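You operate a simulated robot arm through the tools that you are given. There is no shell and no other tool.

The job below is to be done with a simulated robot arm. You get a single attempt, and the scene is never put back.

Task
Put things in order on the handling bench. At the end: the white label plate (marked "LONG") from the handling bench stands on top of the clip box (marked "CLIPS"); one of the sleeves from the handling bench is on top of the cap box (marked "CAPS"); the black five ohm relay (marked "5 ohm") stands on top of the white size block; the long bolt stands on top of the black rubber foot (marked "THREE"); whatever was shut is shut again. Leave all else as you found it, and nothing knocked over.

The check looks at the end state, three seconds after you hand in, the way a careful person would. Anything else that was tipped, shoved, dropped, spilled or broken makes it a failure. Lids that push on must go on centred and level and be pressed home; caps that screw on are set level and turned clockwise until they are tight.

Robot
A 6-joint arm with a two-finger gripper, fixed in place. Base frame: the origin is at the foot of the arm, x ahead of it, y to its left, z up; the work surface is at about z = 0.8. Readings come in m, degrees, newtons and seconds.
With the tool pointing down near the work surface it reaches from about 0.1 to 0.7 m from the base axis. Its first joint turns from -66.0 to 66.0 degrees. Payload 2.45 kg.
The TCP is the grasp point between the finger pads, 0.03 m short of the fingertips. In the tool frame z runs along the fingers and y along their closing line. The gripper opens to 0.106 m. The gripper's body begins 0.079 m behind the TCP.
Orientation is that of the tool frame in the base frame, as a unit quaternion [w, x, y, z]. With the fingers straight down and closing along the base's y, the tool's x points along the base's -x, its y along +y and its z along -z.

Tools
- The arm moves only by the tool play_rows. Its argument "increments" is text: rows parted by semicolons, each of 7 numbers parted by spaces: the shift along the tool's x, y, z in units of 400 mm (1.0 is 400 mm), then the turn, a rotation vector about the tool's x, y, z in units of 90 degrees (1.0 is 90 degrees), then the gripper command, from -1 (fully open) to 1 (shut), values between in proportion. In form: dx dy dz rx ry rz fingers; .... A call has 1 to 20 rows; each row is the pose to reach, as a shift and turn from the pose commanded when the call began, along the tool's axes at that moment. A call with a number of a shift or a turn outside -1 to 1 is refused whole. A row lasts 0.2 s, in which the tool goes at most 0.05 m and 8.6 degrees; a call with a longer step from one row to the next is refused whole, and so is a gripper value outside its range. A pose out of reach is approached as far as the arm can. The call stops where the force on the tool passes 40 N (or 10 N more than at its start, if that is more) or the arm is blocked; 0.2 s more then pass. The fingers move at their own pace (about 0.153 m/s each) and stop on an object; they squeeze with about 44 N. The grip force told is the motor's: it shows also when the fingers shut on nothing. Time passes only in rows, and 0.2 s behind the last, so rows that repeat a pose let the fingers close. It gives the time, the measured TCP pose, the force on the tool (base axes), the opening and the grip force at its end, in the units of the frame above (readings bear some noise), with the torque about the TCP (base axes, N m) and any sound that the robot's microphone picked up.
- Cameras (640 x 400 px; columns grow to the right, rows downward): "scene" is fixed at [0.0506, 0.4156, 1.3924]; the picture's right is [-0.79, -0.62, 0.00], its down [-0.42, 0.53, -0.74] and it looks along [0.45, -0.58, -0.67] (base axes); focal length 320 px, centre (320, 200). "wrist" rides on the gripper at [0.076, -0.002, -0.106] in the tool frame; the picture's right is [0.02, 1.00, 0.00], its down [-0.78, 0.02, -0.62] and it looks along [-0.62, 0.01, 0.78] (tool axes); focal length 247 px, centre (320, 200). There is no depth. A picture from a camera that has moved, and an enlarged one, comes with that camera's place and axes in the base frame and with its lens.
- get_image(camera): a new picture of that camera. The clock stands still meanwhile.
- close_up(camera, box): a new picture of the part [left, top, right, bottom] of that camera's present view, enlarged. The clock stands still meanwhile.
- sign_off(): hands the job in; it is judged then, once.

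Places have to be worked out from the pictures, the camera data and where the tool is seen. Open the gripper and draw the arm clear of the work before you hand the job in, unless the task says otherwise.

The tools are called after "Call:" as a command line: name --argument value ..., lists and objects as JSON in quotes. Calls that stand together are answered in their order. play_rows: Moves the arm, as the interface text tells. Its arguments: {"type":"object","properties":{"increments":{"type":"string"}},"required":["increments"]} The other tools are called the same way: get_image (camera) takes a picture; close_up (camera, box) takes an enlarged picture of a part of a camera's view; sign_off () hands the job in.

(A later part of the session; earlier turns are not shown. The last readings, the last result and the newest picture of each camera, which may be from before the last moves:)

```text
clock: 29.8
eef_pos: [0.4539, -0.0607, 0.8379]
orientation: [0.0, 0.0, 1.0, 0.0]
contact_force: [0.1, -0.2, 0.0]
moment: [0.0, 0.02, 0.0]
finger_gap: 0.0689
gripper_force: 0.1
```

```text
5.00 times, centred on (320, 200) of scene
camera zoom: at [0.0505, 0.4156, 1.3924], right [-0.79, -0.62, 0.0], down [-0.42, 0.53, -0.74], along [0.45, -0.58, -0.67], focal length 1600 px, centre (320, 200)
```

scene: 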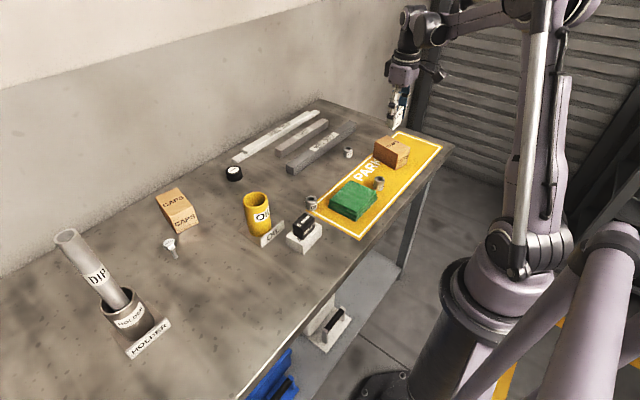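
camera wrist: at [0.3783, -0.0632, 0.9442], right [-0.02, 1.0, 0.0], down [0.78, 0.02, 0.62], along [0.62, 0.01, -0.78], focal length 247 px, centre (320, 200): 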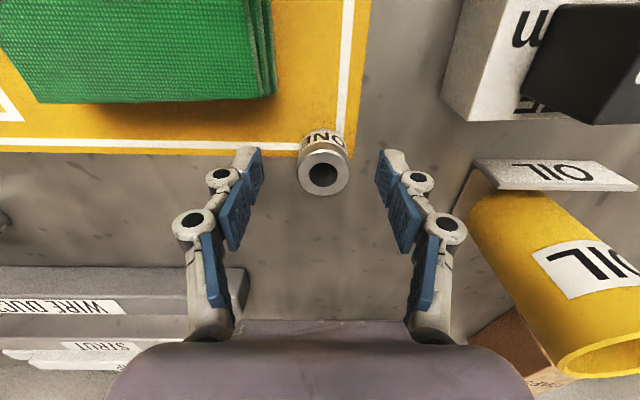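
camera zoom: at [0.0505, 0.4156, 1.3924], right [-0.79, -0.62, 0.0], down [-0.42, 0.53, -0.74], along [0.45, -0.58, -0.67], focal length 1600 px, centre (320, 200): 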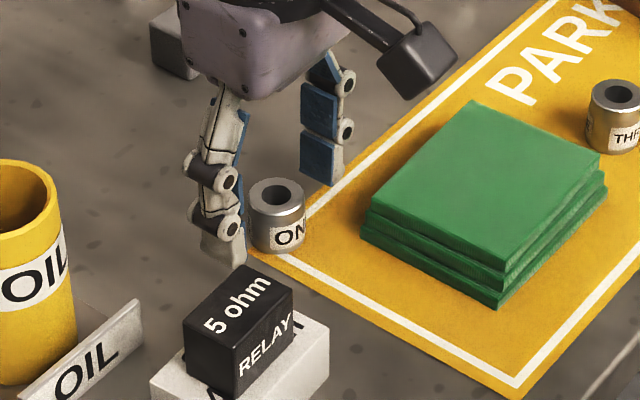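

The sleeve sits ~2 mm nearer the base than the TCP, so I correct that and close.

Call:
play_rows --increments "0.005 0.001 0 0 0 0 -0.3; 0.005 0.001 0 0 0 0 0.2; 0.005 0.001 0 0 0 0 0.5; 0.005 0.001 0 0 0 0 1; 0.005 0.001 0 0 0 0 1; 0.005 0.001 0 0 0 0 1"

Call:
get_image --camera "wrist"

```text
clock: 31.2
eef_pos: [0.4513, -0.0611, 0.8383]
orientation: [0.0, 0.0, 1.0, 0.0]
contact_force: [-0.5, -1.3, 0.9]
moment: [0.05, 0.02, -0.02]
finger_gap: 0.0285
gripper_force: 44.2
```

```text
taken
camera wrist: at [0.3764, -0.063, 0.9447], right [-0.02, 1.0, 0.0], down [0.78, 0.02, 0.62], along [0.62, 0.01, -0.78], focal length 247 px, centre (320, 200)
```

wrist: 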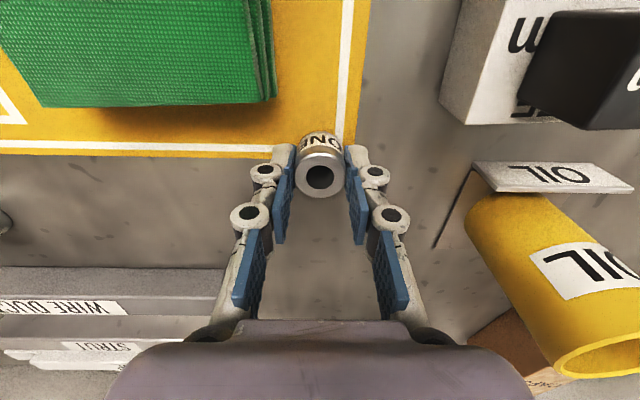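

Sleeve gripped. I lift high and move to a viewing pose short of the CAPS box.

Call:
play_rows --increments "0.005 0.001 -0.03 0 0 0 1; 0.005 0.001 -0.12 0 0 0 1; 0.005 0.001 -0.23 0 0 0 1; 0.005 0.001 -0.34 0 0 0 1; 0.005 0.001 -0.45 0 0 0 1; -0.057 0.086 -0.45 0 0 0 1; -0.114 0.172 -0.45 0 0 0 1; -0.171 0.258 -0.45 0 0 0 1; -0.228 0.344 -0.45 0 0 0 1; -0.285 0.43 -0.45 0 0 0 1; -0.342 0.516 -0.45 0 0 0 1; -0.4 0.6025 -0.45 0 0 0 1; -0.4 0.6025 -0.45 0 0 0 1"

Call:
get_image --camera "wrist"

Call:
get_image --camera "scene"

```text
clock: 34.0
eef_pos: [0.6123, 0.1805, 1.0189]
orientation: [0.0, 0.001, 1.0, 0.0]
contact_force: [-0.2, 0.0, -0.8]
moment: [0.0, 0.01, 0.0]
finger_gap: 0.0286
gripper_force: 44.0
```

```text
taken
camera wrist: at [0.5382, 0.179, 1.125], right [-0.02, 1.0, 0.0], down [0.78, 0.02, 0.62], along [0.62, 0.01, -0.78], focal length 247 px, centre (320, 200)
```

wrist: 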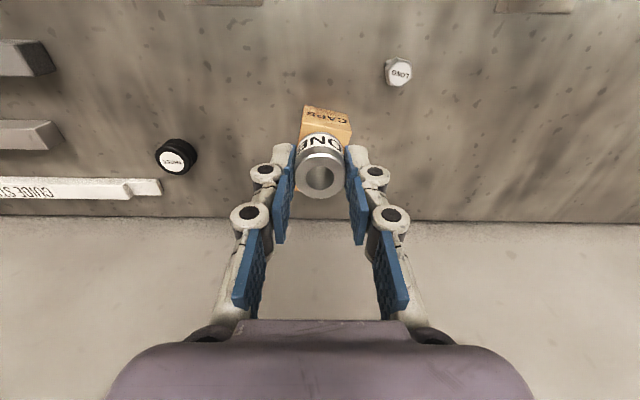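

```text
taken
```

scene: 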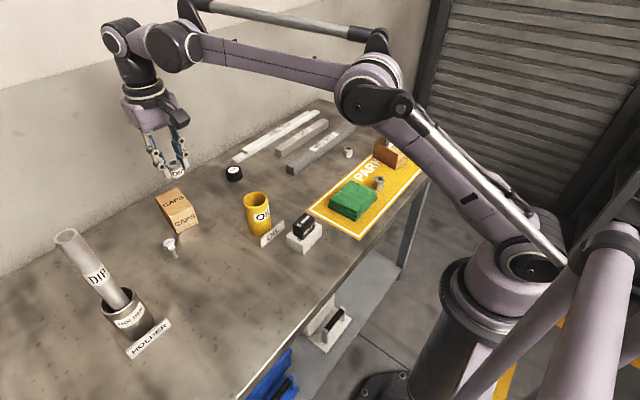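

The CAPS box top is ≈0.857 and its centre ≈(0.691, 0.181). I'll aim for (0.672, 0.184), well inside the top and within reach, and first hover just above.

Call:
play_rows --increments "-0.05 0.003 0.05 0 0 0 1; -0.1 0.005 0.1 0 0 0 1; -0.15 0.008 0.16 0 0 0 1; -0.15 0.008 0.21 0 0 0 1; -0.15 0.008 0.235 0 0 0 1; -0.15 0.008 0.235 0 0 0 1"

Call:
get_image --camera "wrist"

Call:
close_up --camera "wrist" --box '[260, 60, 400, 210]'

Call:
close_up --camera "scene" --box '[130, 140, 230, 250]'

```text
clock: 35.4
eef_pos: [0.667, 0.1815, 0.9238]
orientation: [-0.001, 0.0, 1.0, 0.0]
contact_force: [0.5, 0.1, -0.5]
moment: [0.0, 0.03, -0.04]
finger_gap: 0.0288
gripper_force: 43.9
out of reach, approached as far as the arm can: row 3, 4, 5, 6
```

```text
taken
camera wrist: at [0.5913, 0.179, 1.0293], right [-0.02, 1.0, 0.0], down [0.78, 0.02, 0.62], along [0.62, 0.01, -0.78], focal length 247 px, centre (320, 200)
```

wrist: 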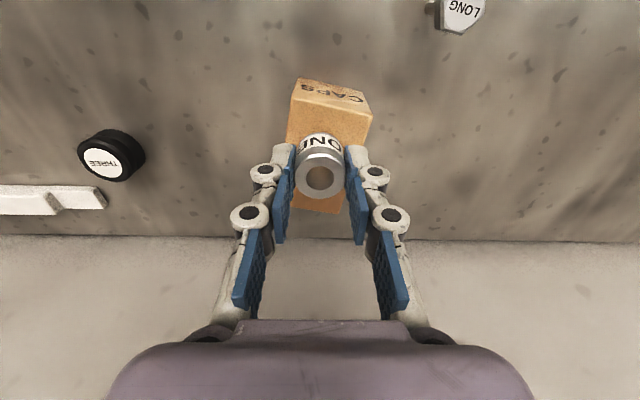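

```text
2.67 times, centred on (330, 135) of wrist
camera zoom: at [0.5913, 0.179, 1.0293], right [-0.02, 1.0, 0.0], down [0.78, 0.02, 0.62], along [0.62, 0.01, -0.78], focal length 659 px, centre (293, 373)
```

zoom: 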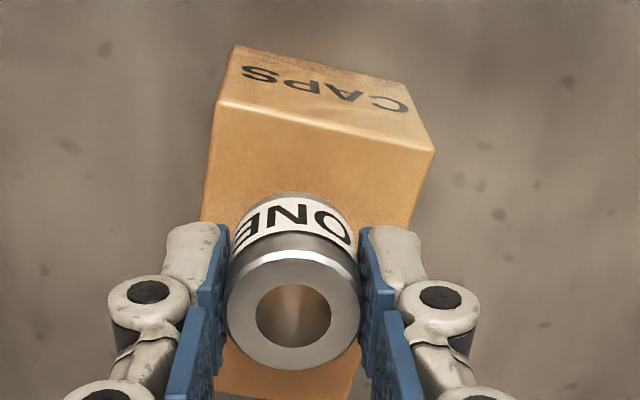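

```text
3.64 times, centred on (180, 195) of scene
camera zoom: at [0.0506, 0.4156, 1.3924], right [-0.79, -0.62, 0.0], down [-0.42, 0.53, -0.74], along [0.45, -0.58, -0.67], focal length 1164 px, centre (829, 218)
```

zoom: 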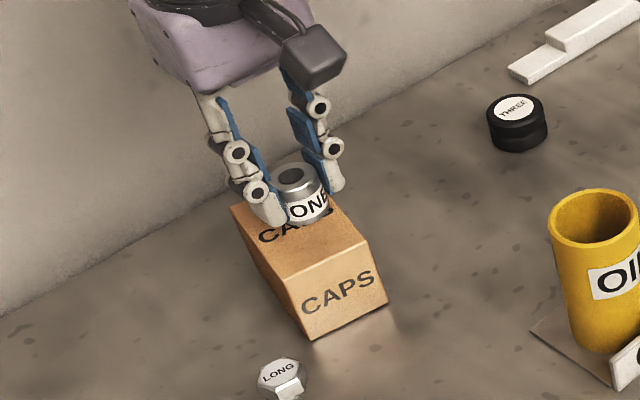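

The arm's reach ends at about r=0.69 here. The sleeve at x≈0.666 is still fully over the box top, whose near edge midpoint is (0.646, 0.189). I pull in slightly and step y to centre it, then check the reading.

Call:
play_rows --increments "0.014 0.004 0 0 0 0 1; 0.014 0.004 0 0 0 0 1"

```text
clock: 36.0
eef_pos: [0.6594, 0.1806, 0.9229]
orientation: [0.0, 0.0, 1.0, 0.001]
contact_force: [0.1, -0.5, -1.3]
moment: [-0.01, -0.02, -0.01]
finger_gap: 0.0286
gripper_force: 43.8
```

The command had been clamped, so that pulled in too far. I go back out 5 mm, shift y +3 mm and lower to 0.905.

Call:
play_rows --increments "-0.012 0.007 0.01 0 0 0 1; -0.012 0.007 0.03 0 0 0 1; -0.012 0.007 0.045 0 0 0 1; -0.012 0.007 0.045 0 0 0 1"

Call:
close_up --camera "wrist" --box '[260, 60, 400, 210]'

Call:
close_up --camera "scene" --box '[130, 140, 230, 250]'

```text
clock: 37.0
eef_pos: [0.6657, 0.1849, 0.9052]
orientation: [0.0, 0.0, 1.0, 0.0]
contact_force: [-0.2, 0.0, -1.1]
moment: [-0.05, -0.05, 0.03]
finger_gap: 0.0285
gripper_force: 44.0
```

```text
2.67 times, centred on (330, 135) of wrist
camera zoom: at [0.5903, 0.1831, 1.0118], right [-0.02, 1.0, 0.0], down [0.78, 0.02, 0.62], along [0.62, 0.01, -0.78], focal length 659 px, centre (293, 373)
```

zoom: 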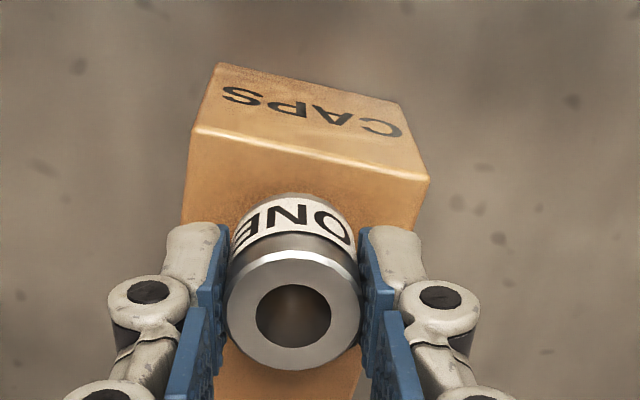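

```text
3.64 times, centred on (180, 195) of scene
camera zoom: at [0.0506, 0.4156, 1.3924], right [-0.79, -0.62, 0.0], down [-0.42, 0.53, -0.74], along [0.45, -0.58, -0.67], focal length 1164 px, centre (829, 218)
```

zoom: 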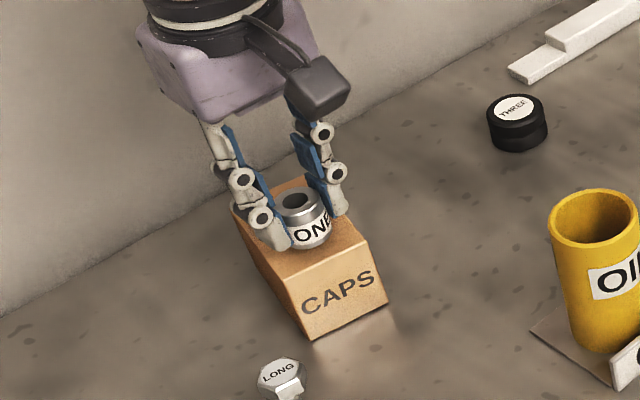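

Well over the top face. I lower gently to contact.

Call:
play_rows --increments "0 0 0.01 0 0 0 1; 0 0 0.018 0 0 0 1; 0 0 0.022 0 0 0 1; 0 0 0.022 0 0 0 1"

```text
clock: 38.0
eef_pos: [0.6636, 0.185, 0.8993]
orientation: [0.001, 0.0, 1.0, 0.0]
contact_force: [3.1, 0.4, 15.8]
moment: [0.06, -0.09, -0.02]
finger_gap: 0.0289
gripper_force: 43.9
```

Contact at 0.899 with 16 N. I back off slightly and look before releasing.

Call:
play_rows --increments "0 0 -0.003 0 0 0 1; 0 0 -0.003 0 0 0 1"

Call:
close_up --camera "scene" --box '[140, 170, 220, 250]'

Call:
get_image --camera "wrist"

```text
clock: 38.6
eef_pos: [0.6651, 0.1866, 0.8983]
orientation: [0.0, 0.0, 1.0, 0.0]
contact_force: [-0.3, 0.7, 6.1]
moment: [-0.02, -0.03, -0.03]
finger_gap: 0.0286
gripper_force: 43.8
```

```text
5.00 times, centred on (180, 210) of scene
camera zoom: at [0.0504, 0.4156, 1.3924], right [-0.79, -0.62, 0.0], down [-0.41, 0.53, -0.74], along [0.45, -0.58, -0.67], focal length 1600 px, centre (1020, 150)
```

zoom: 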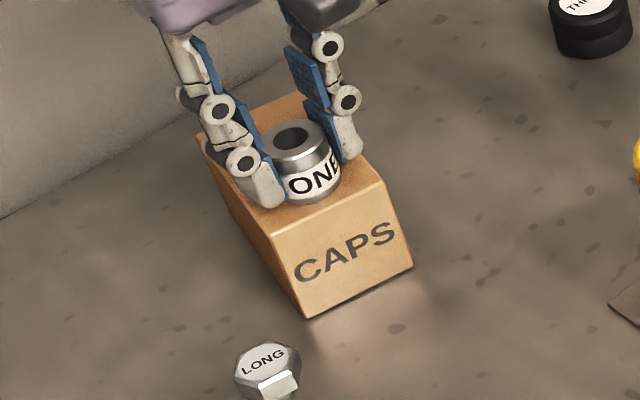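

```text
taken
camera wrist: at [0.5899, 0.1834, 1.0045], right [-0.02, 1.0, 0.0], down [0.78, 0.02, 0.62], along [0.62, 0.01, -0.78], focal length 247 px, centre (320, 200)
```

wrist: 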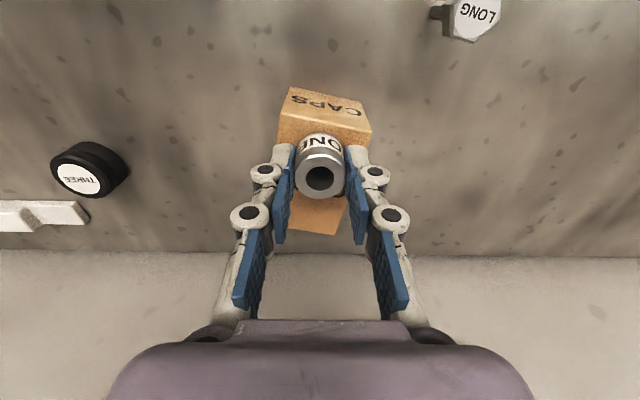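

It is seated on the box top with margin all round. I release and rise straight up.

Call:
play_rows --increments "0 0 -0.001 0 0 0 1; 0 0 -0.001 0 0 0 0.4; 0 0 -0.001 0 0 0 0.2; 0 0 -0.001 0 0 0 0; 0 0 -0.001 0 0 0 0; 0 0 -0.05 0 0 0 0; 0 0 -0.14 0 0 0 0; 0 0 -0.24 0 0 0 0; 0.05 0 -0.3 0 0 0 0; 0.05 0 -0.3 0 0 0 0"

Call:
get_image --camera "wrist"

Call:
close_up --camera "scene" --box '[130, 150, 230, 260]'

```text
clock: 40.8
eef_pos: [0.6366, 0.1824, 1.0157]
orientation: [-0.001, 0.001, 1.0, 0.0]
contact_force: [0.9, 0.5, -0.7]
moment: [-0.01, -0.04, 0.0]
finger_gap: 0.0529
gripper_force: 0.0
out of reach, approached as far as the arm can: row 7, 8, 9, 10
```

```text
taken
camera wrist: at [0.5629, 0.1814, 1.1219], right [-0.02, 1.0, 0.0], down [0.78, 0.02, 0.62], along [0.62, 0.01, -0.78], focal length 247 px, centre (320, 200)
```

wrist: 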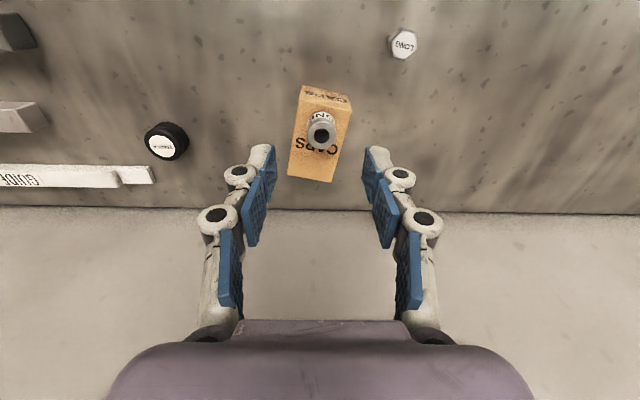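

```text
3.64 times, centred on (180, 205) of scene
camera zoom: at [0.0505, 0.4156, 1.3924], right [-0.79, -0.62, 0.0], down [-0.42, 0.53, -0.74], along [0.45, -0.58, -0.67], focal length 1164 px, centre (829, 182)
```

zoom: 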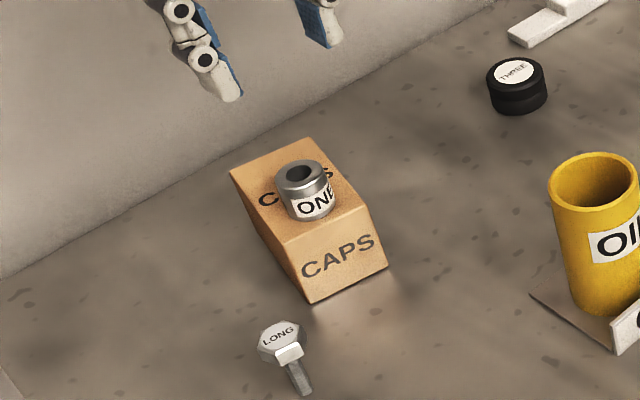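

The sleeve is seated on the CAPS box. The bolt stands near (0.591, 0.262), about 0.052 m tall. The foot is near (0.713, -0.022), slightly beyond straight-down reach, so I'll pick the bolt with the same tilt I place it with. First I hover over the bolt to see its hex orientation.

Call:
play_rows --increments "0.038 0.066 0.03 0 0 0 0; 0.076 0.133 0.08 0 0 0 0; 0.114 0.195 0.13 0 0 0 0; 0.114 0.195 0.16 0 0 0 0; 0.114 0.195 0.16 0 0 0 0"

Call:
get_image --camera "wrist"

Call:
close_up --camera "wrist" --box '[270, 80, 370, 160]'

Call:
close_up --camera "scene" --box '[140, 220, 210, 270]'

Call:
get_image --camera "scene"

```text
clock: 42.0
eef_pos: [0.6164, 0.2745, 0.9615]
orientation: [0.0, 0.0, 1.0, 0.0]
contact_force: [-0.6, -0.6, 0.1]
moment: [0.03, 0.02, 0.02]
finger_gap: 0.0529
gripper_force: 0.1
out of reach, approached as far as the arm can: row 2, 3, 4, 5
```

```text
taken
camera wrist: at [0.542, 0.2717, 1.0688], right [-0.02, 1.0, 0.0], down [0.78, 0.02, 0.62], along [0.62, 0.01, -0.78], focal length 247 px, centre (320, 200)
```

wrist: 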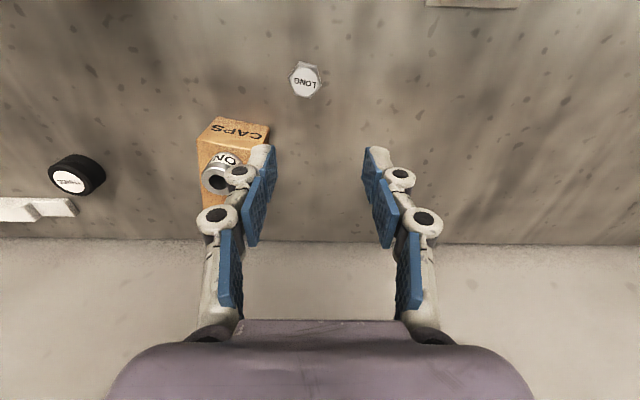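

```text
5.00 times, centred on (320, 120) of wrist
camera zoom: at [0.542, 0.2717, 1.0688], right [-0.02, 1.0, 0.0], down [0.78, 0.02, 0.62], along [0.62, 0.01, -0.78], focal length 1235 px, centre (320, 600)
```

zoom: 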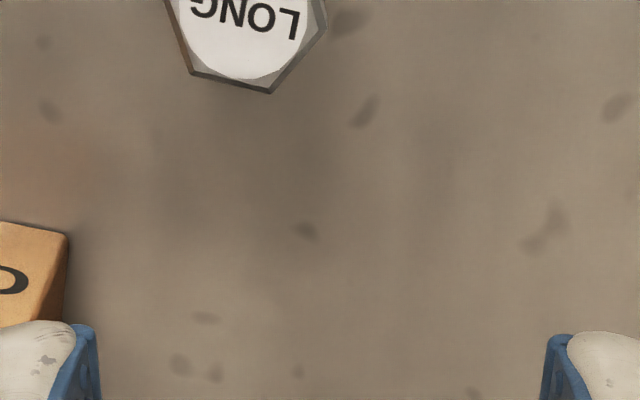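

```text
8.00 times, centred on (175, 245) of scene
camera zoom: at [0.0505, 0.4156, 1.3924], right [-0.79, -0.62, 0.0], down [-0.42, 0.53, -0.74], along [0.45, -0.58, -0.67], focal length 2560 px, centre (1480, -160)
```

zoom: 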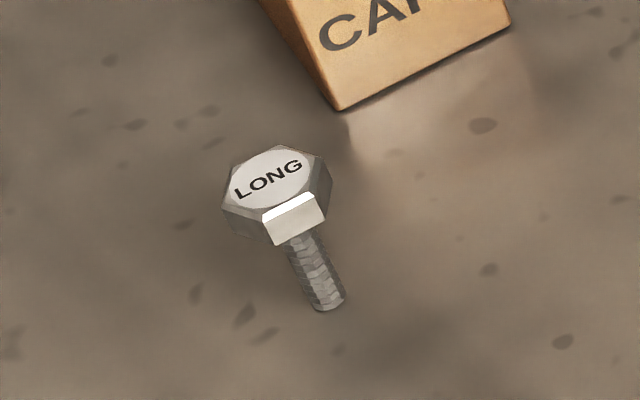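

```text
taken
```

scene: 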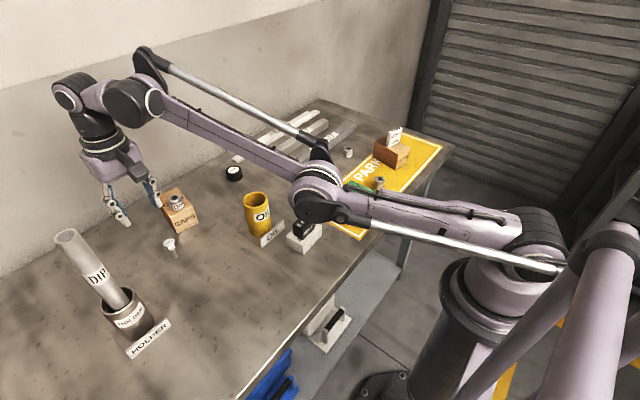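

The scene view shows the arm nearly straight with its elbow slightly below the shoulder–wrist line. It passed through the stretched position while rising at the edge of its reach and now can't bend in. I try stretching outward to bring the elbow back up, then check.

Call:
play_rows --increments "-0.11 0.049 0 0 0 0 0; -0.11 0.049 0 0 0 0 0"

Call:
get_image --camera "scene"

```text
clock: 42.6
eef_pos: [0.6235, 0.2755, 0.9569]
orientation: [0.0, 0.0, 1.0, 0.001]
contact_force: [0.8, -0.2, -0.6]
moment: [0.01, 0.0, -0.02]
finger_gap: 0.0528
gripper_force: 0.1
out of reach, approached as far as the arm can: row 1, 2
```

```text
taken
```

scene: 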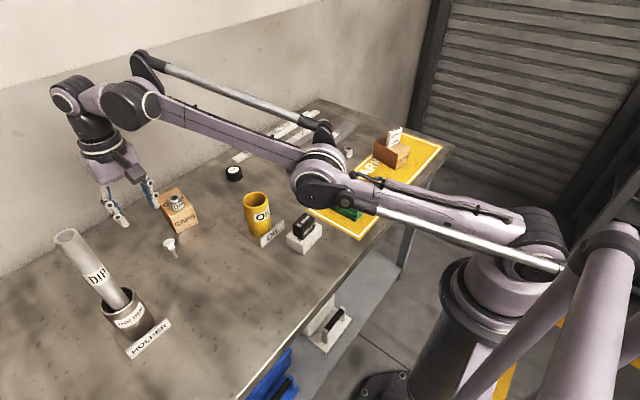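

The elbow rose a little and the arm is now nearly straight. I push outward again, then ease inward.

Call:
play_rows --increments "-0.11 0.049 0 0 0 0 0; -0.2 0.09 0 0 0 0 0; -0.1 0.045 0 0 0 0 0; 0 0 0 0 0 0 0; 0.05 -0.022 0 0 0 0 0; 0.05 -0.022 0 0 0 0 0"

Call:
get_image --camera "scene"

```text
clock: 44.0
eef_pos: [0.6174, 0.2712, 0.9625]
orientation: [0.001, 0.0, 1.0, 0.0]
contact_force: [0.1, -1.4, 0.3]
moment: [0.01, 0.0, -0.02]
finger_gap: 0.053
gripper_force: 0.1
out of reach, approached as far as the arm can: row 1, 2, 3, 5, 6
```

```text
taken
```

scene: 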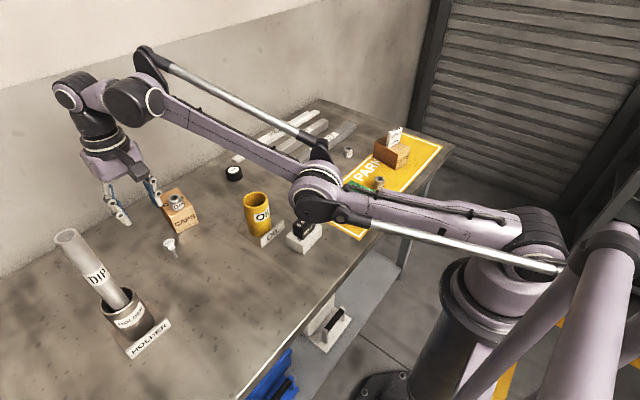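

The elbow is still below. Lowering while stretched should swing the forearm down and put the elbow back up, so I go up, out, then down along the boundary, staying clear of everything below.

Call:
play_rows --increments "0 0 -0.1 0 0 0 0; 0 0 -0.2 0 0 0 0; -0.0686 0.03 -0.2 0 0 0 0; -0.0686 0.03 -0.1 0 0 0 0; -0.0915 0.04 0 0 0 0 0; -0.0915 0.04 0.09 0 0 0 0; 0 0 0.09 0 0 0 0; 0.0457 -0.02 0.07 0 0 0 0; 0.0457 -0.02 0.07 0 0 0 0"

Call:
get_image --camera "scene"

```text
clock: 46.0
eef_pos: [0.6236, 0.2751, 0.9445]
orientation: [-0.001, 0.0, 1.0, 0.0]
contact_force: [-0.4, 0.1, 0.4]
moment: [0.02, 0.01, -0.01]
finger_gap: 0.0529
gripper_force: 0.0
out of reach, approached as far as the arm can: row 1, 2, 3, 4, 5, 6, 7, 8, 9
```

```text
taken
```

scene: 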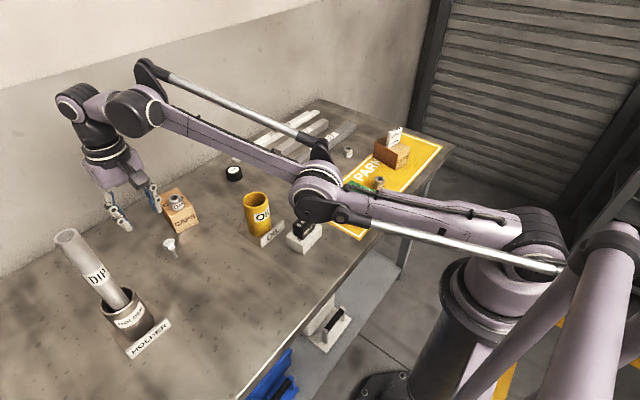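

Still stuck at the elbow's limit. Pitching the tool (tips toward the base) while stretched should turn the elbow the right way; then I retract and straighten the tool again above the bolt at a safe height.

Call:
play_rows --increments "-0.0915 0.04 -0.05 0 0 0 0; -0.0915 0.04 -0.05 0.033 0.075 0 0; -0.0915 0.04 -0.05 0.067 0.15 0 0; -0.0915 0.04 -0.05 0.1 0.225 0 0; -0.0915 0.04 -0.05 0.133 0.3 0 0; 0 0 -0.05 0.133 0.3 0 0; 0.0915 -0.04 -0.05 0.1 0.225 0 0; 0.0915 -0.04 -0.05 0.067 0.15 0 0; 0.0915 -0.04 -0.05 0.033 0.075 0 0; 0.0915 -0.04 -0.05 0 0 0 0; 0.0915 -0.04 -0.05 0 0 0 0"

Call:
get_image --camera "scene"

```text
clock: 48.4
eef_pos: [0.6098, 0.27, 0.9784]
orientation: [0.0, 0.0, 1.0, -0.001]
contact_force: [-0.5, -0.2, 0.7]
moment: [-0.01, 0.05, -0.01]
finger_gap: 0.053
gripper_force: 0.0
out of reach, approached as far as the arm can: row 1, 2, 3, 4, 5, 6, 7, 8, 9, 10, 11
```

```text
taken
```

scene: 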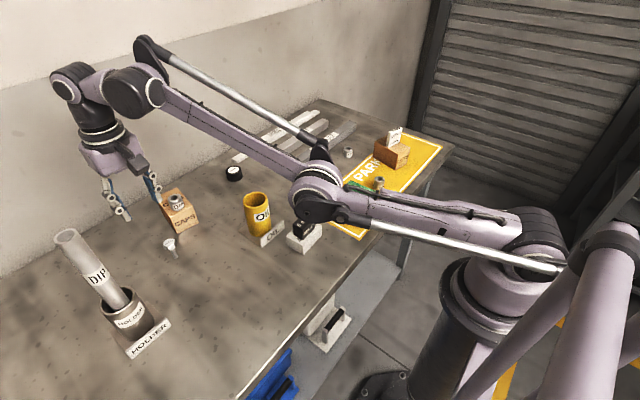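

The geometry suggests the upper arm is stuck at its lower limit (level) with the forearm rising. The elbow will re-bend correctly if the wrist is brought down to shoulder height. I'll do that by tipping the gripper inward along poses that are reachable at every step, first part now.

Call:
play_rows --increments "0.0562 -0.0249 0.039 0.036 0.0813 0 0; 0.1083 -0.048 0.072 0.072 0.1625 0 0; 0.1604 -0.0711 0.096 0.108 0.2438 0 0; 0.2109 -0.0935 0.111 0.144 0.325 0 0; 0.2589 -0.1147 0.118 0.18 0.4062 0 0; 0.2589 -0.1147 0.118 0.18 0.4062 0 0"

Call:
get_image --camera "scene"

```text
clock: 49.8
eef_pos: [0.5422, 0.2398, 0.9411]
orientation: [-0.199, 0.0, 0.976, -0.089]
contact_force: [-0.2, 0.5, 0.7]
moment: [0.04, -0.02, 0.01]
finger_gap: 0.0528
gripper_force: 0.1
out of reach, approached as far as the arm can: row 4, 5, 6
```

```text
taken
```

scene: 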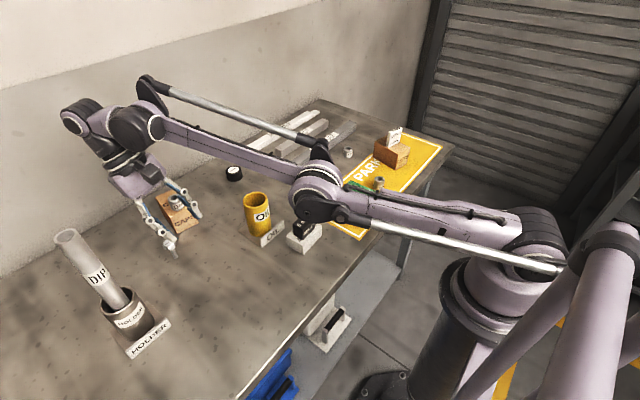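

The first part tracked the model; tool tilt is limited to about 25° here. Before going lower I must move away from the bolt, so I untilt back to the stretched hover.

Call:
play_rows --increments "-0.029 0.013 -0.041 -0.028 -0.064 0 0; -0.058 0.026 -0.081 -0.057 -0.128 0 0; -0.088 0.039 -0.122 -0.085 -0.192 0 0; -0.117 0.052 -0.1625 -0.1134 -0.256 0 0; -0.117 0.052 -0.1625 -0.1134 -0.256 0 0"

```text
clock: 51.0
eef_pos: [0.6099, 0.2703, 0.9773]
orientation: [0.0, 0.0, 1.0, 0.0]
contact_force: [0.3, 0.5, -0.2]
moment: [-0.04, -0.02, 0.0]
finger_gap: 0.0531
gripper_force: 0.0
```

Back upright at the hover. Now I sweep around at constant radius to the clear strip near y≈-0.05.

Call:
play_rows --increments "-0.0433 -0.105 0 0 0 0 0; -0.0793 -0.2158 0 0 0 0 0; -0.1075 -0.3288 0 0 0 0 0; -0.1278 -0.4435 0 0 0 0 0; -0.14 -0.5593 0 0 0 0 0; -0.144 -0.6758 0 0 0 0 0; -0.14 -0.7923 0 0 0 0 0; -0.1388 -0.8068 0 0 0 0 0; -0.1388 -0.8068 0 0 0 0 0"

Call:
get_image --camera "scene"

Call:
get_image --camera "wrist"

```text
clock: 53.0
eef_pos: [0.6669, -0.0525, 0.9764]
orientation: [-0.001, 0.0, 1.0, 0.0]
contact_force: [0.3, 0.5, 0.6]
moment: [0.01, -0.01, 0.04]
finger_gap: 0.0531
gripper_force: 0.0
```

```text
taken
```

scene: 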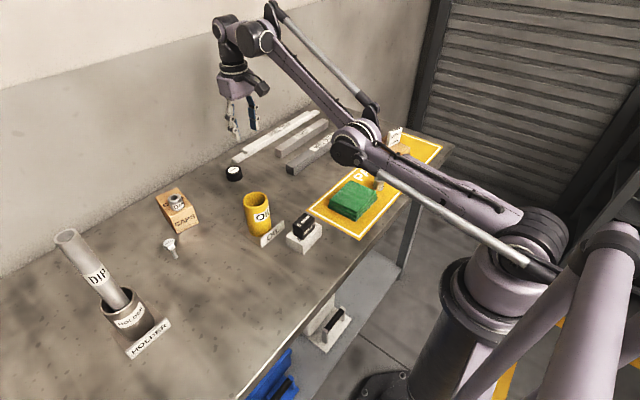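

```text
taken
camera wrist: at [0.5912, -0.0547, 1.0827], right [-0.02, 1.0, 0.0], down [0.78, 0.02, 0.62], along [0.62, 0.01, -0.78], focal length 247 px, centre (320, 200)
```

wrist: 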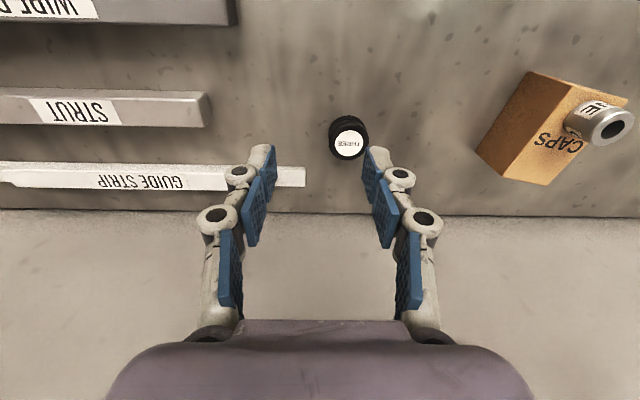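

The elbow is still below, and the strip under the gripper is clear. Now I tip inward and lower the wrist to shoulder height along the computed path, first down to about level.

Call:
play_rows --increments "0.0663 0.0052 0.035 -0.007 0.0886 0 0; 0.1194 0.0093 0.0545 -0.013 0.1662 0 0; 0.1538 0.012 0.073 -0.017 0.2216 0 0; 0.1727 0.0135 0.1253 -0.021 0.2659 0 0; 0.1954 0.0153 0.1758 -0.024 0.3102 0 0; 0.2213 0.0173 0.2248 -0.028 0.3545 0 0; 0.2433 0.019 0.2603 -0.03 0.3877 0 0; 0.2433 0.019 0.2603 -0.03 0.3877 0 0"

Call:
get_image --camera "scene"

```text
clock: 54.8
eef_pos: [0.6001, -0.0483, 0.8722]
orientation: [-0.217, 0.0, 0.976, 0.017]
contact_force: [-0.8, -0.6, 0.8]
moment: [-0.01, 0.0, -0.03]
finger_gap: 0.0529
gripper_force: 0.0
out of reach, approached as far as the arm can: row 1, 2, 5, 6, 7, 8
```

```text
taken
```

scene: 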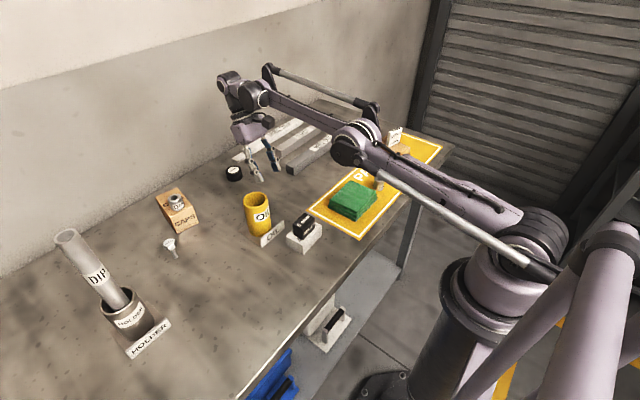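

The forearm is now nearly level with the upper arm. I lower a further 3 cm (tips stay above the bench, nothing beneath) to take it past straight.

Call:
play_rows --increments "-0.017 -0.0013 0.036 0 0 0 0; -0.034 -0.0026 0.0724 0 0 0 0; -0.034 -0.0026 0.0724 0 0 0 0"

Call:
get_image --camera "scene"

Call:
close_up --camera "scene" --box '[210, 100, 310, 200]'

```text
clock: 55.6
eef_pos: [0.5992, -0.0472, 0.8394]
orientation: [-0.216, 0.0, 0.976, 0.017]
contact_force: [-0.7, 1.2, 0.1]
moment: [0.01, -0.03, -0.01]
finger_gap: 0.0527
gripper_force: 0.0
```

```text
taken
```

scene: 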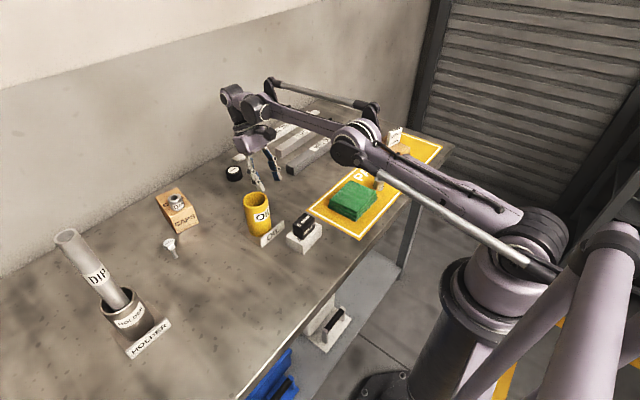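

```text
4.00 times, centred on (260, 150) of scene
camera zoom: at [0.0505, 0.4156, 1.3924], right [-0.79, -0.62, 0.0], down [-0.42, 0.53, -0.74], along [0.45, -0.58, -0.67], focal length 1280 px, centre (560, 400)
```

zoom: 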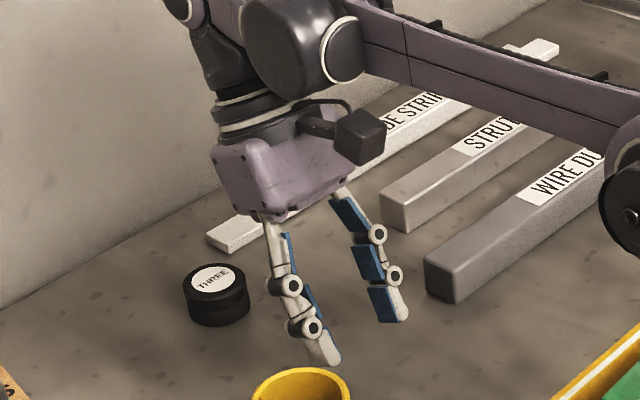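

The forearm now dips below the upper arm's line, so the elbow is back up and no reach warning appeared. I retract up and inward and straighten the tool.

Call:
play_rows --increments "0.061 0.0048 -0.0128 0 0 0 0; 0.122 0.0095 -0.0255 0 0 0 0; 0.194 0.015 -0.061 0 0 0 0; 0.266 0.021 -0.096 0 0 0 0; 0.292 0.023 -0.153 0.0073 -0.0927 0 0; 0.319 0.025 -0.209 0.0145 -0.1855 0 0; 0.319 0.025 -0.209 0.0218 -0.278 0 0; 0.319 0.025 -0.209 0.0218 -0.278 0 0"

Call:
get_image --camera "scene"

Call:
get_image --camera "wrist"

```text
clock: 57.4
eef_pos: [0.5201, -0.0397, 0.9697]
orientation: [0.0, 0.0, 1.0, 0.0]
contact_force: [0.6, -0.6, 1.1]
moment: [0.01, 0.02, -0.01]
finger_gap: 0.0529
gripper_force: 0.1
```

```text
taken
```

scene: 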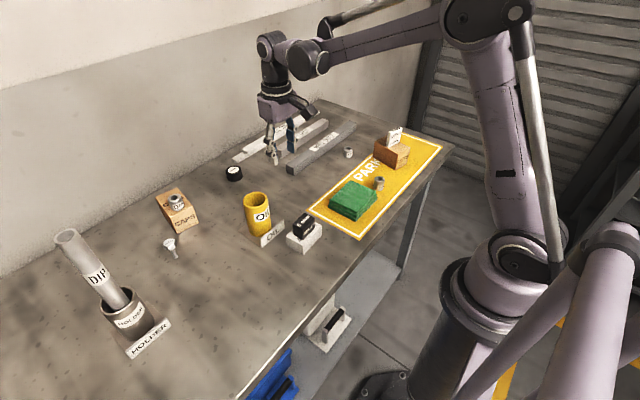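

```text
taken
camera wrist: at [0.4456, -0.042, 1.0769], right [-0.02, 1.0, 0.0], down [0.78, 0.02, 0.62], along [0.62, 0.01, -0.78], focal length 247 px, centre (320, 200)
```

wrist: 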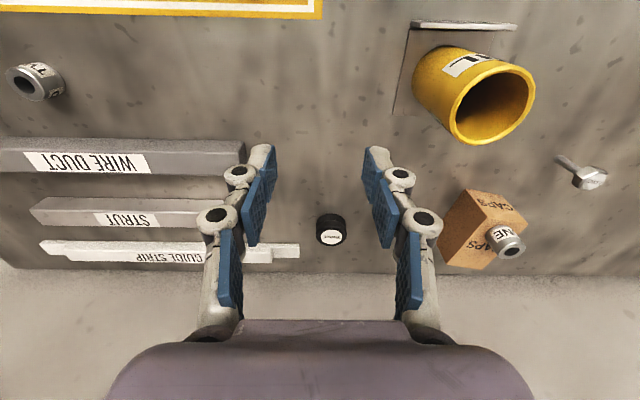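

The elbow is up again and nothing was disturbed. The bolt's hex flats have a normal at about 108.5°, with its centre ≈(0.591, 0.259). I'll yaw +18.5° and hover nearer the bolt, well within reach.

Call:
play_rows --increments "0 0 -0.075 0 0 0 0; -0.017 0.1 -0.075 0 0 -0.03 0; -0.034 0.2 -0.075 0 0 -0.06 0; -0.052 0.3 -0.075 0 0 -0.09 0; -0.07 0.4 -0.075 0 0 -0.12 0; -0.09 0.5 -0.06 0 0 -0.15 0; -0.11 0.6 -0.03 0 0 -0.18 0; -0.137 0.7 0.02 0 0 -0.2056 0; -0.137 0.732 0.074 0 0 -0.2056 0; -0.137 0.732 0.074 0 0 -0.2056 0"

Call:
get_image --camera "wrist"

Call:
close_up --camera "wrist" --box '[270, 70, 370, 150]'

Call:
get_image --camera "scene"

```text
clock: 59.6
eef_pos: [0.5743, 0.2535, 0.9398]
orientation: [-0.001, -0.162, 0.987, 0.0]
contact_force: [0.3, 0.0, 0.0]
moment: [-0.01, -0.02, -0.02]
finger_gap: 0.053
gripper_force: 0.2
```

```text
taken
camera wrist: at [0.5049, 0.2273, 1.0462], right [-0.34, 0.94, 0.0], down [0.74, 0.26, 0.62], along [0.58, 0.21, -0.78], focal length 247 px, centre (320, 200)
```

wrist: 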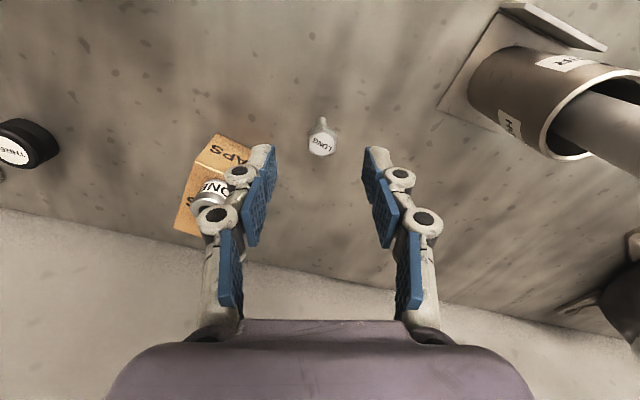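

```text
5.00 times, centred on (320, 110) of wrist
camera zoom: at [0.5049, 0.2273, 1.0462], right [-0.34, 0.94, 0.0], down [0.74, 0.26, 0.62], along [0.58, 0.21, -0.78], focal length 1235 px, centre (320, 650)
```

zoom: 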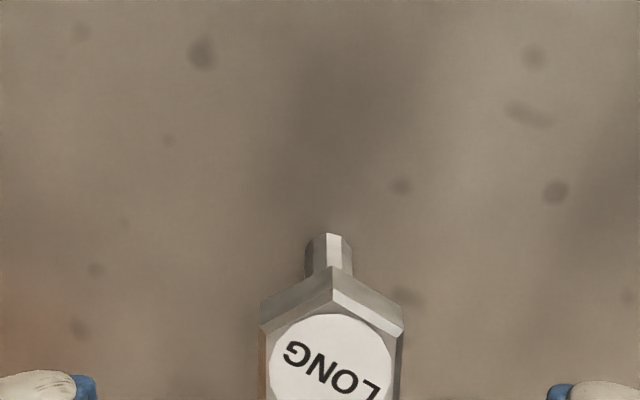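

```text
taken
```

scene: 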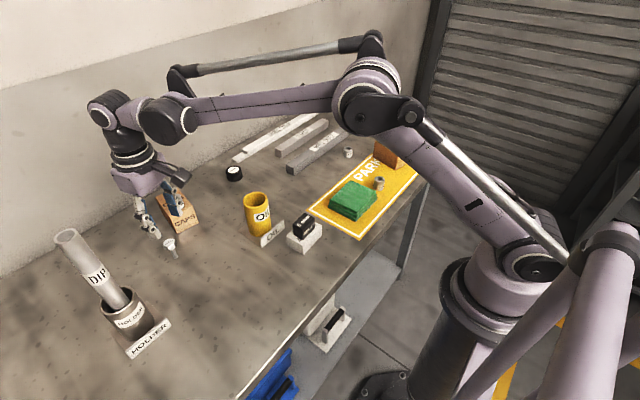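

The hex flats look parallel to the pads now. I zoom on the whole bolt head for the exact centre.

Call:
close_up --camera "wrist" --box '[280, 100, 360, 170]'

Call:
close_up --camera "scene" --box '[140, 215, 200, 265]'

```text
5.71 times, centred on (320, 135) of wrist
camera zoom: at [0.5049, 0.2273, 1.0462], right [-0.34, 0.94, 0.0], down [0.74, 0.26, 0.62], along [0.58, 0.21, -0.78], focal length 1411 px, centre (320, 571)
```

zoom: 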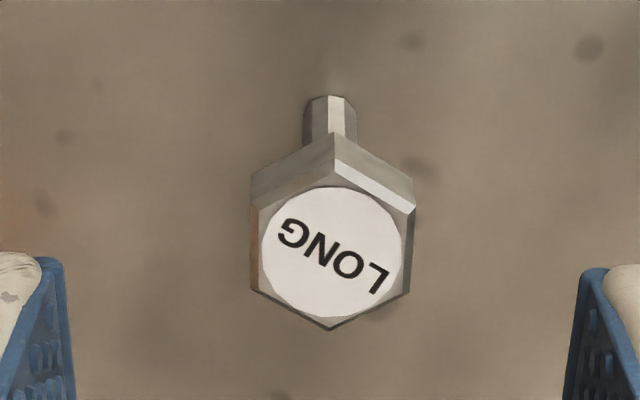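

```text
8.00 times, centred on (170, 240) of scene
camera zoom: at [0.0505, 0.4157, 1.3924], right [-0.79, -0.62, 0.0], down [-0.42, 0.53, -0.74], along [0.45, -0.58, -0.67], focal length 2560 px, centre (1520, -120)
```

zoom: 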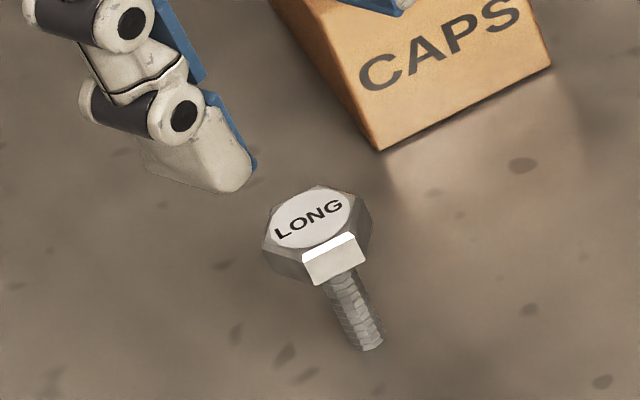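

The bolt head's centre is ≈(0.591, 0.260), its top z≈0.852 and the head about 0.0125 thick. I tilt the tool 15° (tips outward), centre over the bolt and stop with the tips just above the head.

Call:
play_rows --increments "-0.015 0.001 0.02 0 -0.0835 0 0; -0.03 0.002 0.05 0 -0.1667 0 0; -0.045 0.002 0.09 0 -0.1667 0 0; -0.045 0.002 0.1145 0 -0.1667 0 0; -0.045 0.002 0.1145 0 -0.1667 0 0"

Call:
get_image --camera "wrist"

Call:
close_up --camera "wrist" --box '[270, 120, 370, 200]'

Call:
close_up --camera "scene" --box '[120, 180, 220, 270]'

```text
clock: 60.8
eef_pos: [0.592, 0.2598, 0.8959]
orientation: [0.129, -0.159, 0.979, 0.021]
contact_force: [0.8, 0.5, 0.2]
moment: [-0.02, -0.01, 0.03]
finger_gap: 0.0532
gripper_force: 0.0
```

```text
taken
camera wrist: at [0.4983, 0.2254, 0.9783], right [-0.34, 0.94, -0.01], down [0.56, 0.2, 0.8], along [0.76, 0.27, -0.6], focal length 247 px, centre (320, 200)
```

wrist: 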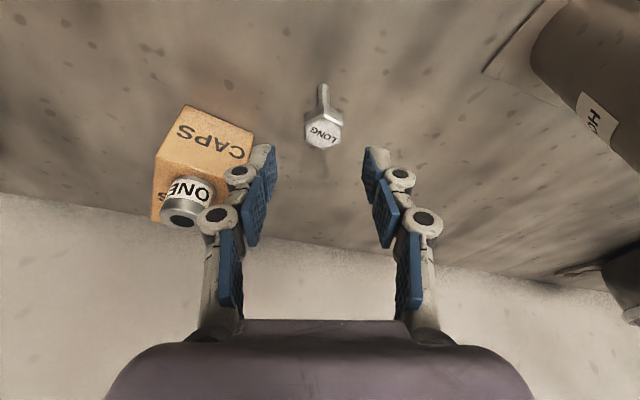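

```text
5.00 times, centred on (320, 160) of wrist
camera zoom: at [0.4983, 0.2254, 0.9783], right [-0.34, 0.94, -0.01], down [0.56, 0.2, 0.8], along [0.76, 0.27, -0.6], focal length 1235 px, centre (320, 400)
```

zoom: 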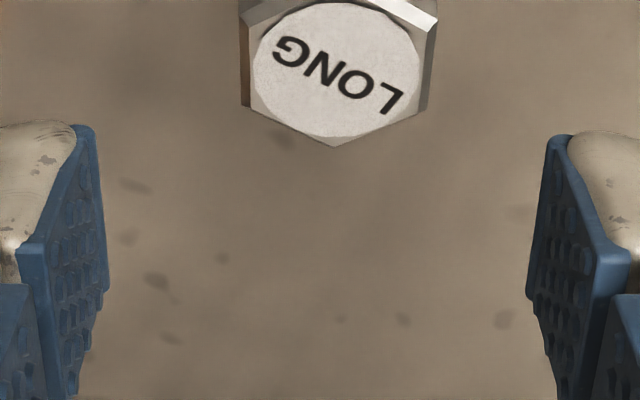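

```text
4.44 times, centred on (170, 225) of scene
camera zoom: at [0.0505, 0.4156, 1.3924], right [-0.79, -0.62, 0.0], down [-0.42, 0.53, -0.74], along [0.45, -0.58, -0.67], focal length 1422 px, centre (987, 89)
```

zoom: 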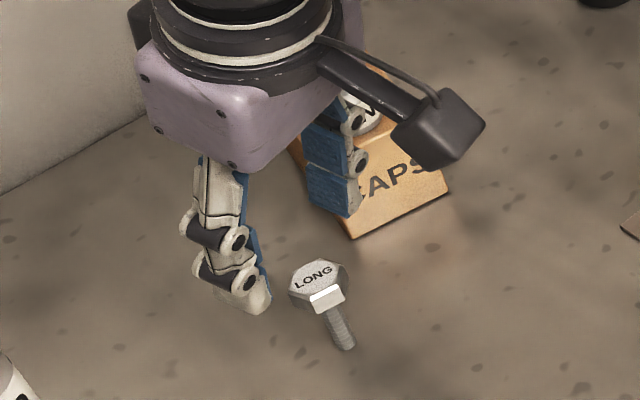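

Centred on the bolt. I descend straight down (in the tilted frame) so the pads flank the head.

Call:
play_rows --increments "0.0104 0.001 0.039 0 0 0 0; 0.0208 0.001 0.078 0 0 0 0; 0.0305 0.001 0.114 0 0 0 0; 0.0305 0.001 0.114 0 0 0 0"

Call:
get_image --camera "wrist"

Call:
close_up --camera "scene" --box '[120, 180, 220, 270]'

```text
clock: 61.8
eef_pos: [0.592, 0.26, 0.8493]
orientation: [0.128, -0.159, 0.979, 0.021]
contact_force: [0.6, -0.1, -0.4]
moment: [0.0, -0.03, 0.02]
finger_gap: 0.0527
gripper_force: 0.1
```

```text
taken
camera wrist: at [0.4981, 0.2254, 0.9316], right [-0.34, 0.94, -0.01], down [0.56, 0.2, 0.8], along [0.76, 0.27, -0.6], focal length 247 px, centre (320, 200)
```

wrist: 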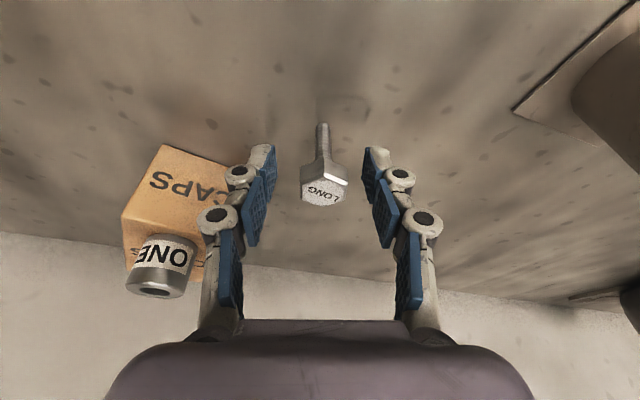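

```text
4.44 times, centred on (170, 225) of scene
camera zoom: at [0.0505, 0.4156, 1.3924], right [-0.79, -0.62, 0.0], down [-0.42, 0.53, -0.74], along [0.45, -0.58, -0.67], focal length 1422 px, centre (987, 89)
```

zoom: 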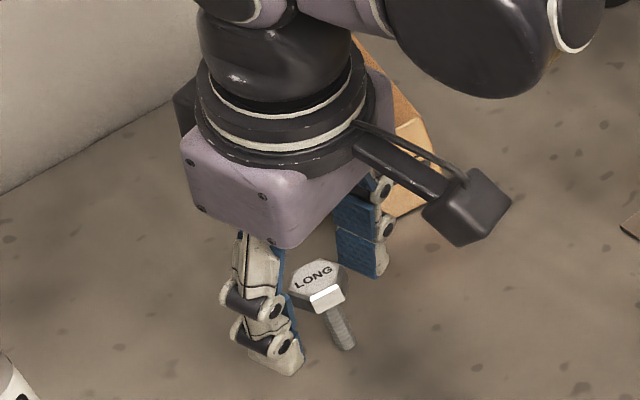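

Head is right at the grasp point. I close slowly.

Call:
play_rows --increments "0 0 0 0 0 0 0.2; 0 0 0 0 0 0 0.4; 0 0 0 0 0 0 0.48; 0 0 0 0 0 0 0.52; 0 0 0 0 0 0 0.56; 0 0 0 0 0 0 0.7; 0 0 0 0 0 0 1; 0 0 0 0 0 0 1"

Call:
get_image --camera "wrist"

Call:
close_up --camera "scene" --box '[140, 210, 220, 270]'

```text
clock: 63.6
eef_pos: [0.5917, 0.2589, 0.8485]
orientation: [0.128, -0.159, 0.979, 0.021]
contact_force: [-0.1, -1.0, -0.1]
moment: [0.0, 0.01, -0.03]
finger_gap: 0.0222
gripper_force: 43.9
```

```text
taken
camera wrist: at [0.4981, 0.2255, 0.9318], right [-0.34, 0.94, -0.01], down [0.56, 0.2, 0.8], along [0.76, 0.27, -0.6], focal length 247 px, centre (320, 200)
```

wrist: 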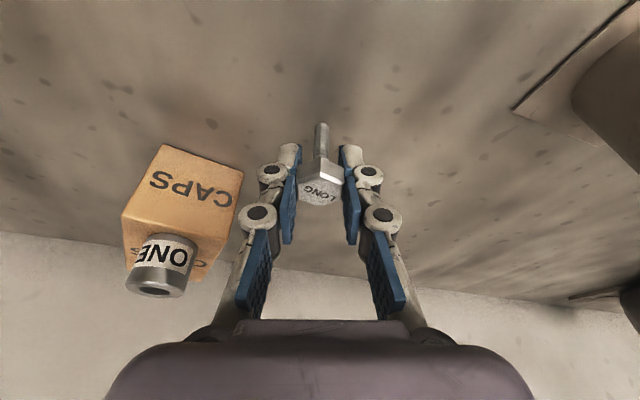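

```text
6.67 times, centred on (180, 240) of scene
camera zoom: at [0.0506, 0.4156, 1.3924], right [-0.79, -0.62, 0.0], down [-0.42, 0.53, -0.74], along [0.45, -0.58, -0.67], focal length 2134 px, centre (1253, -67)
```

zoom: 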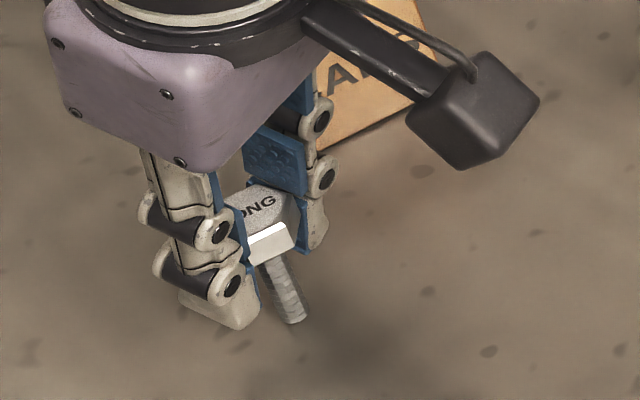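

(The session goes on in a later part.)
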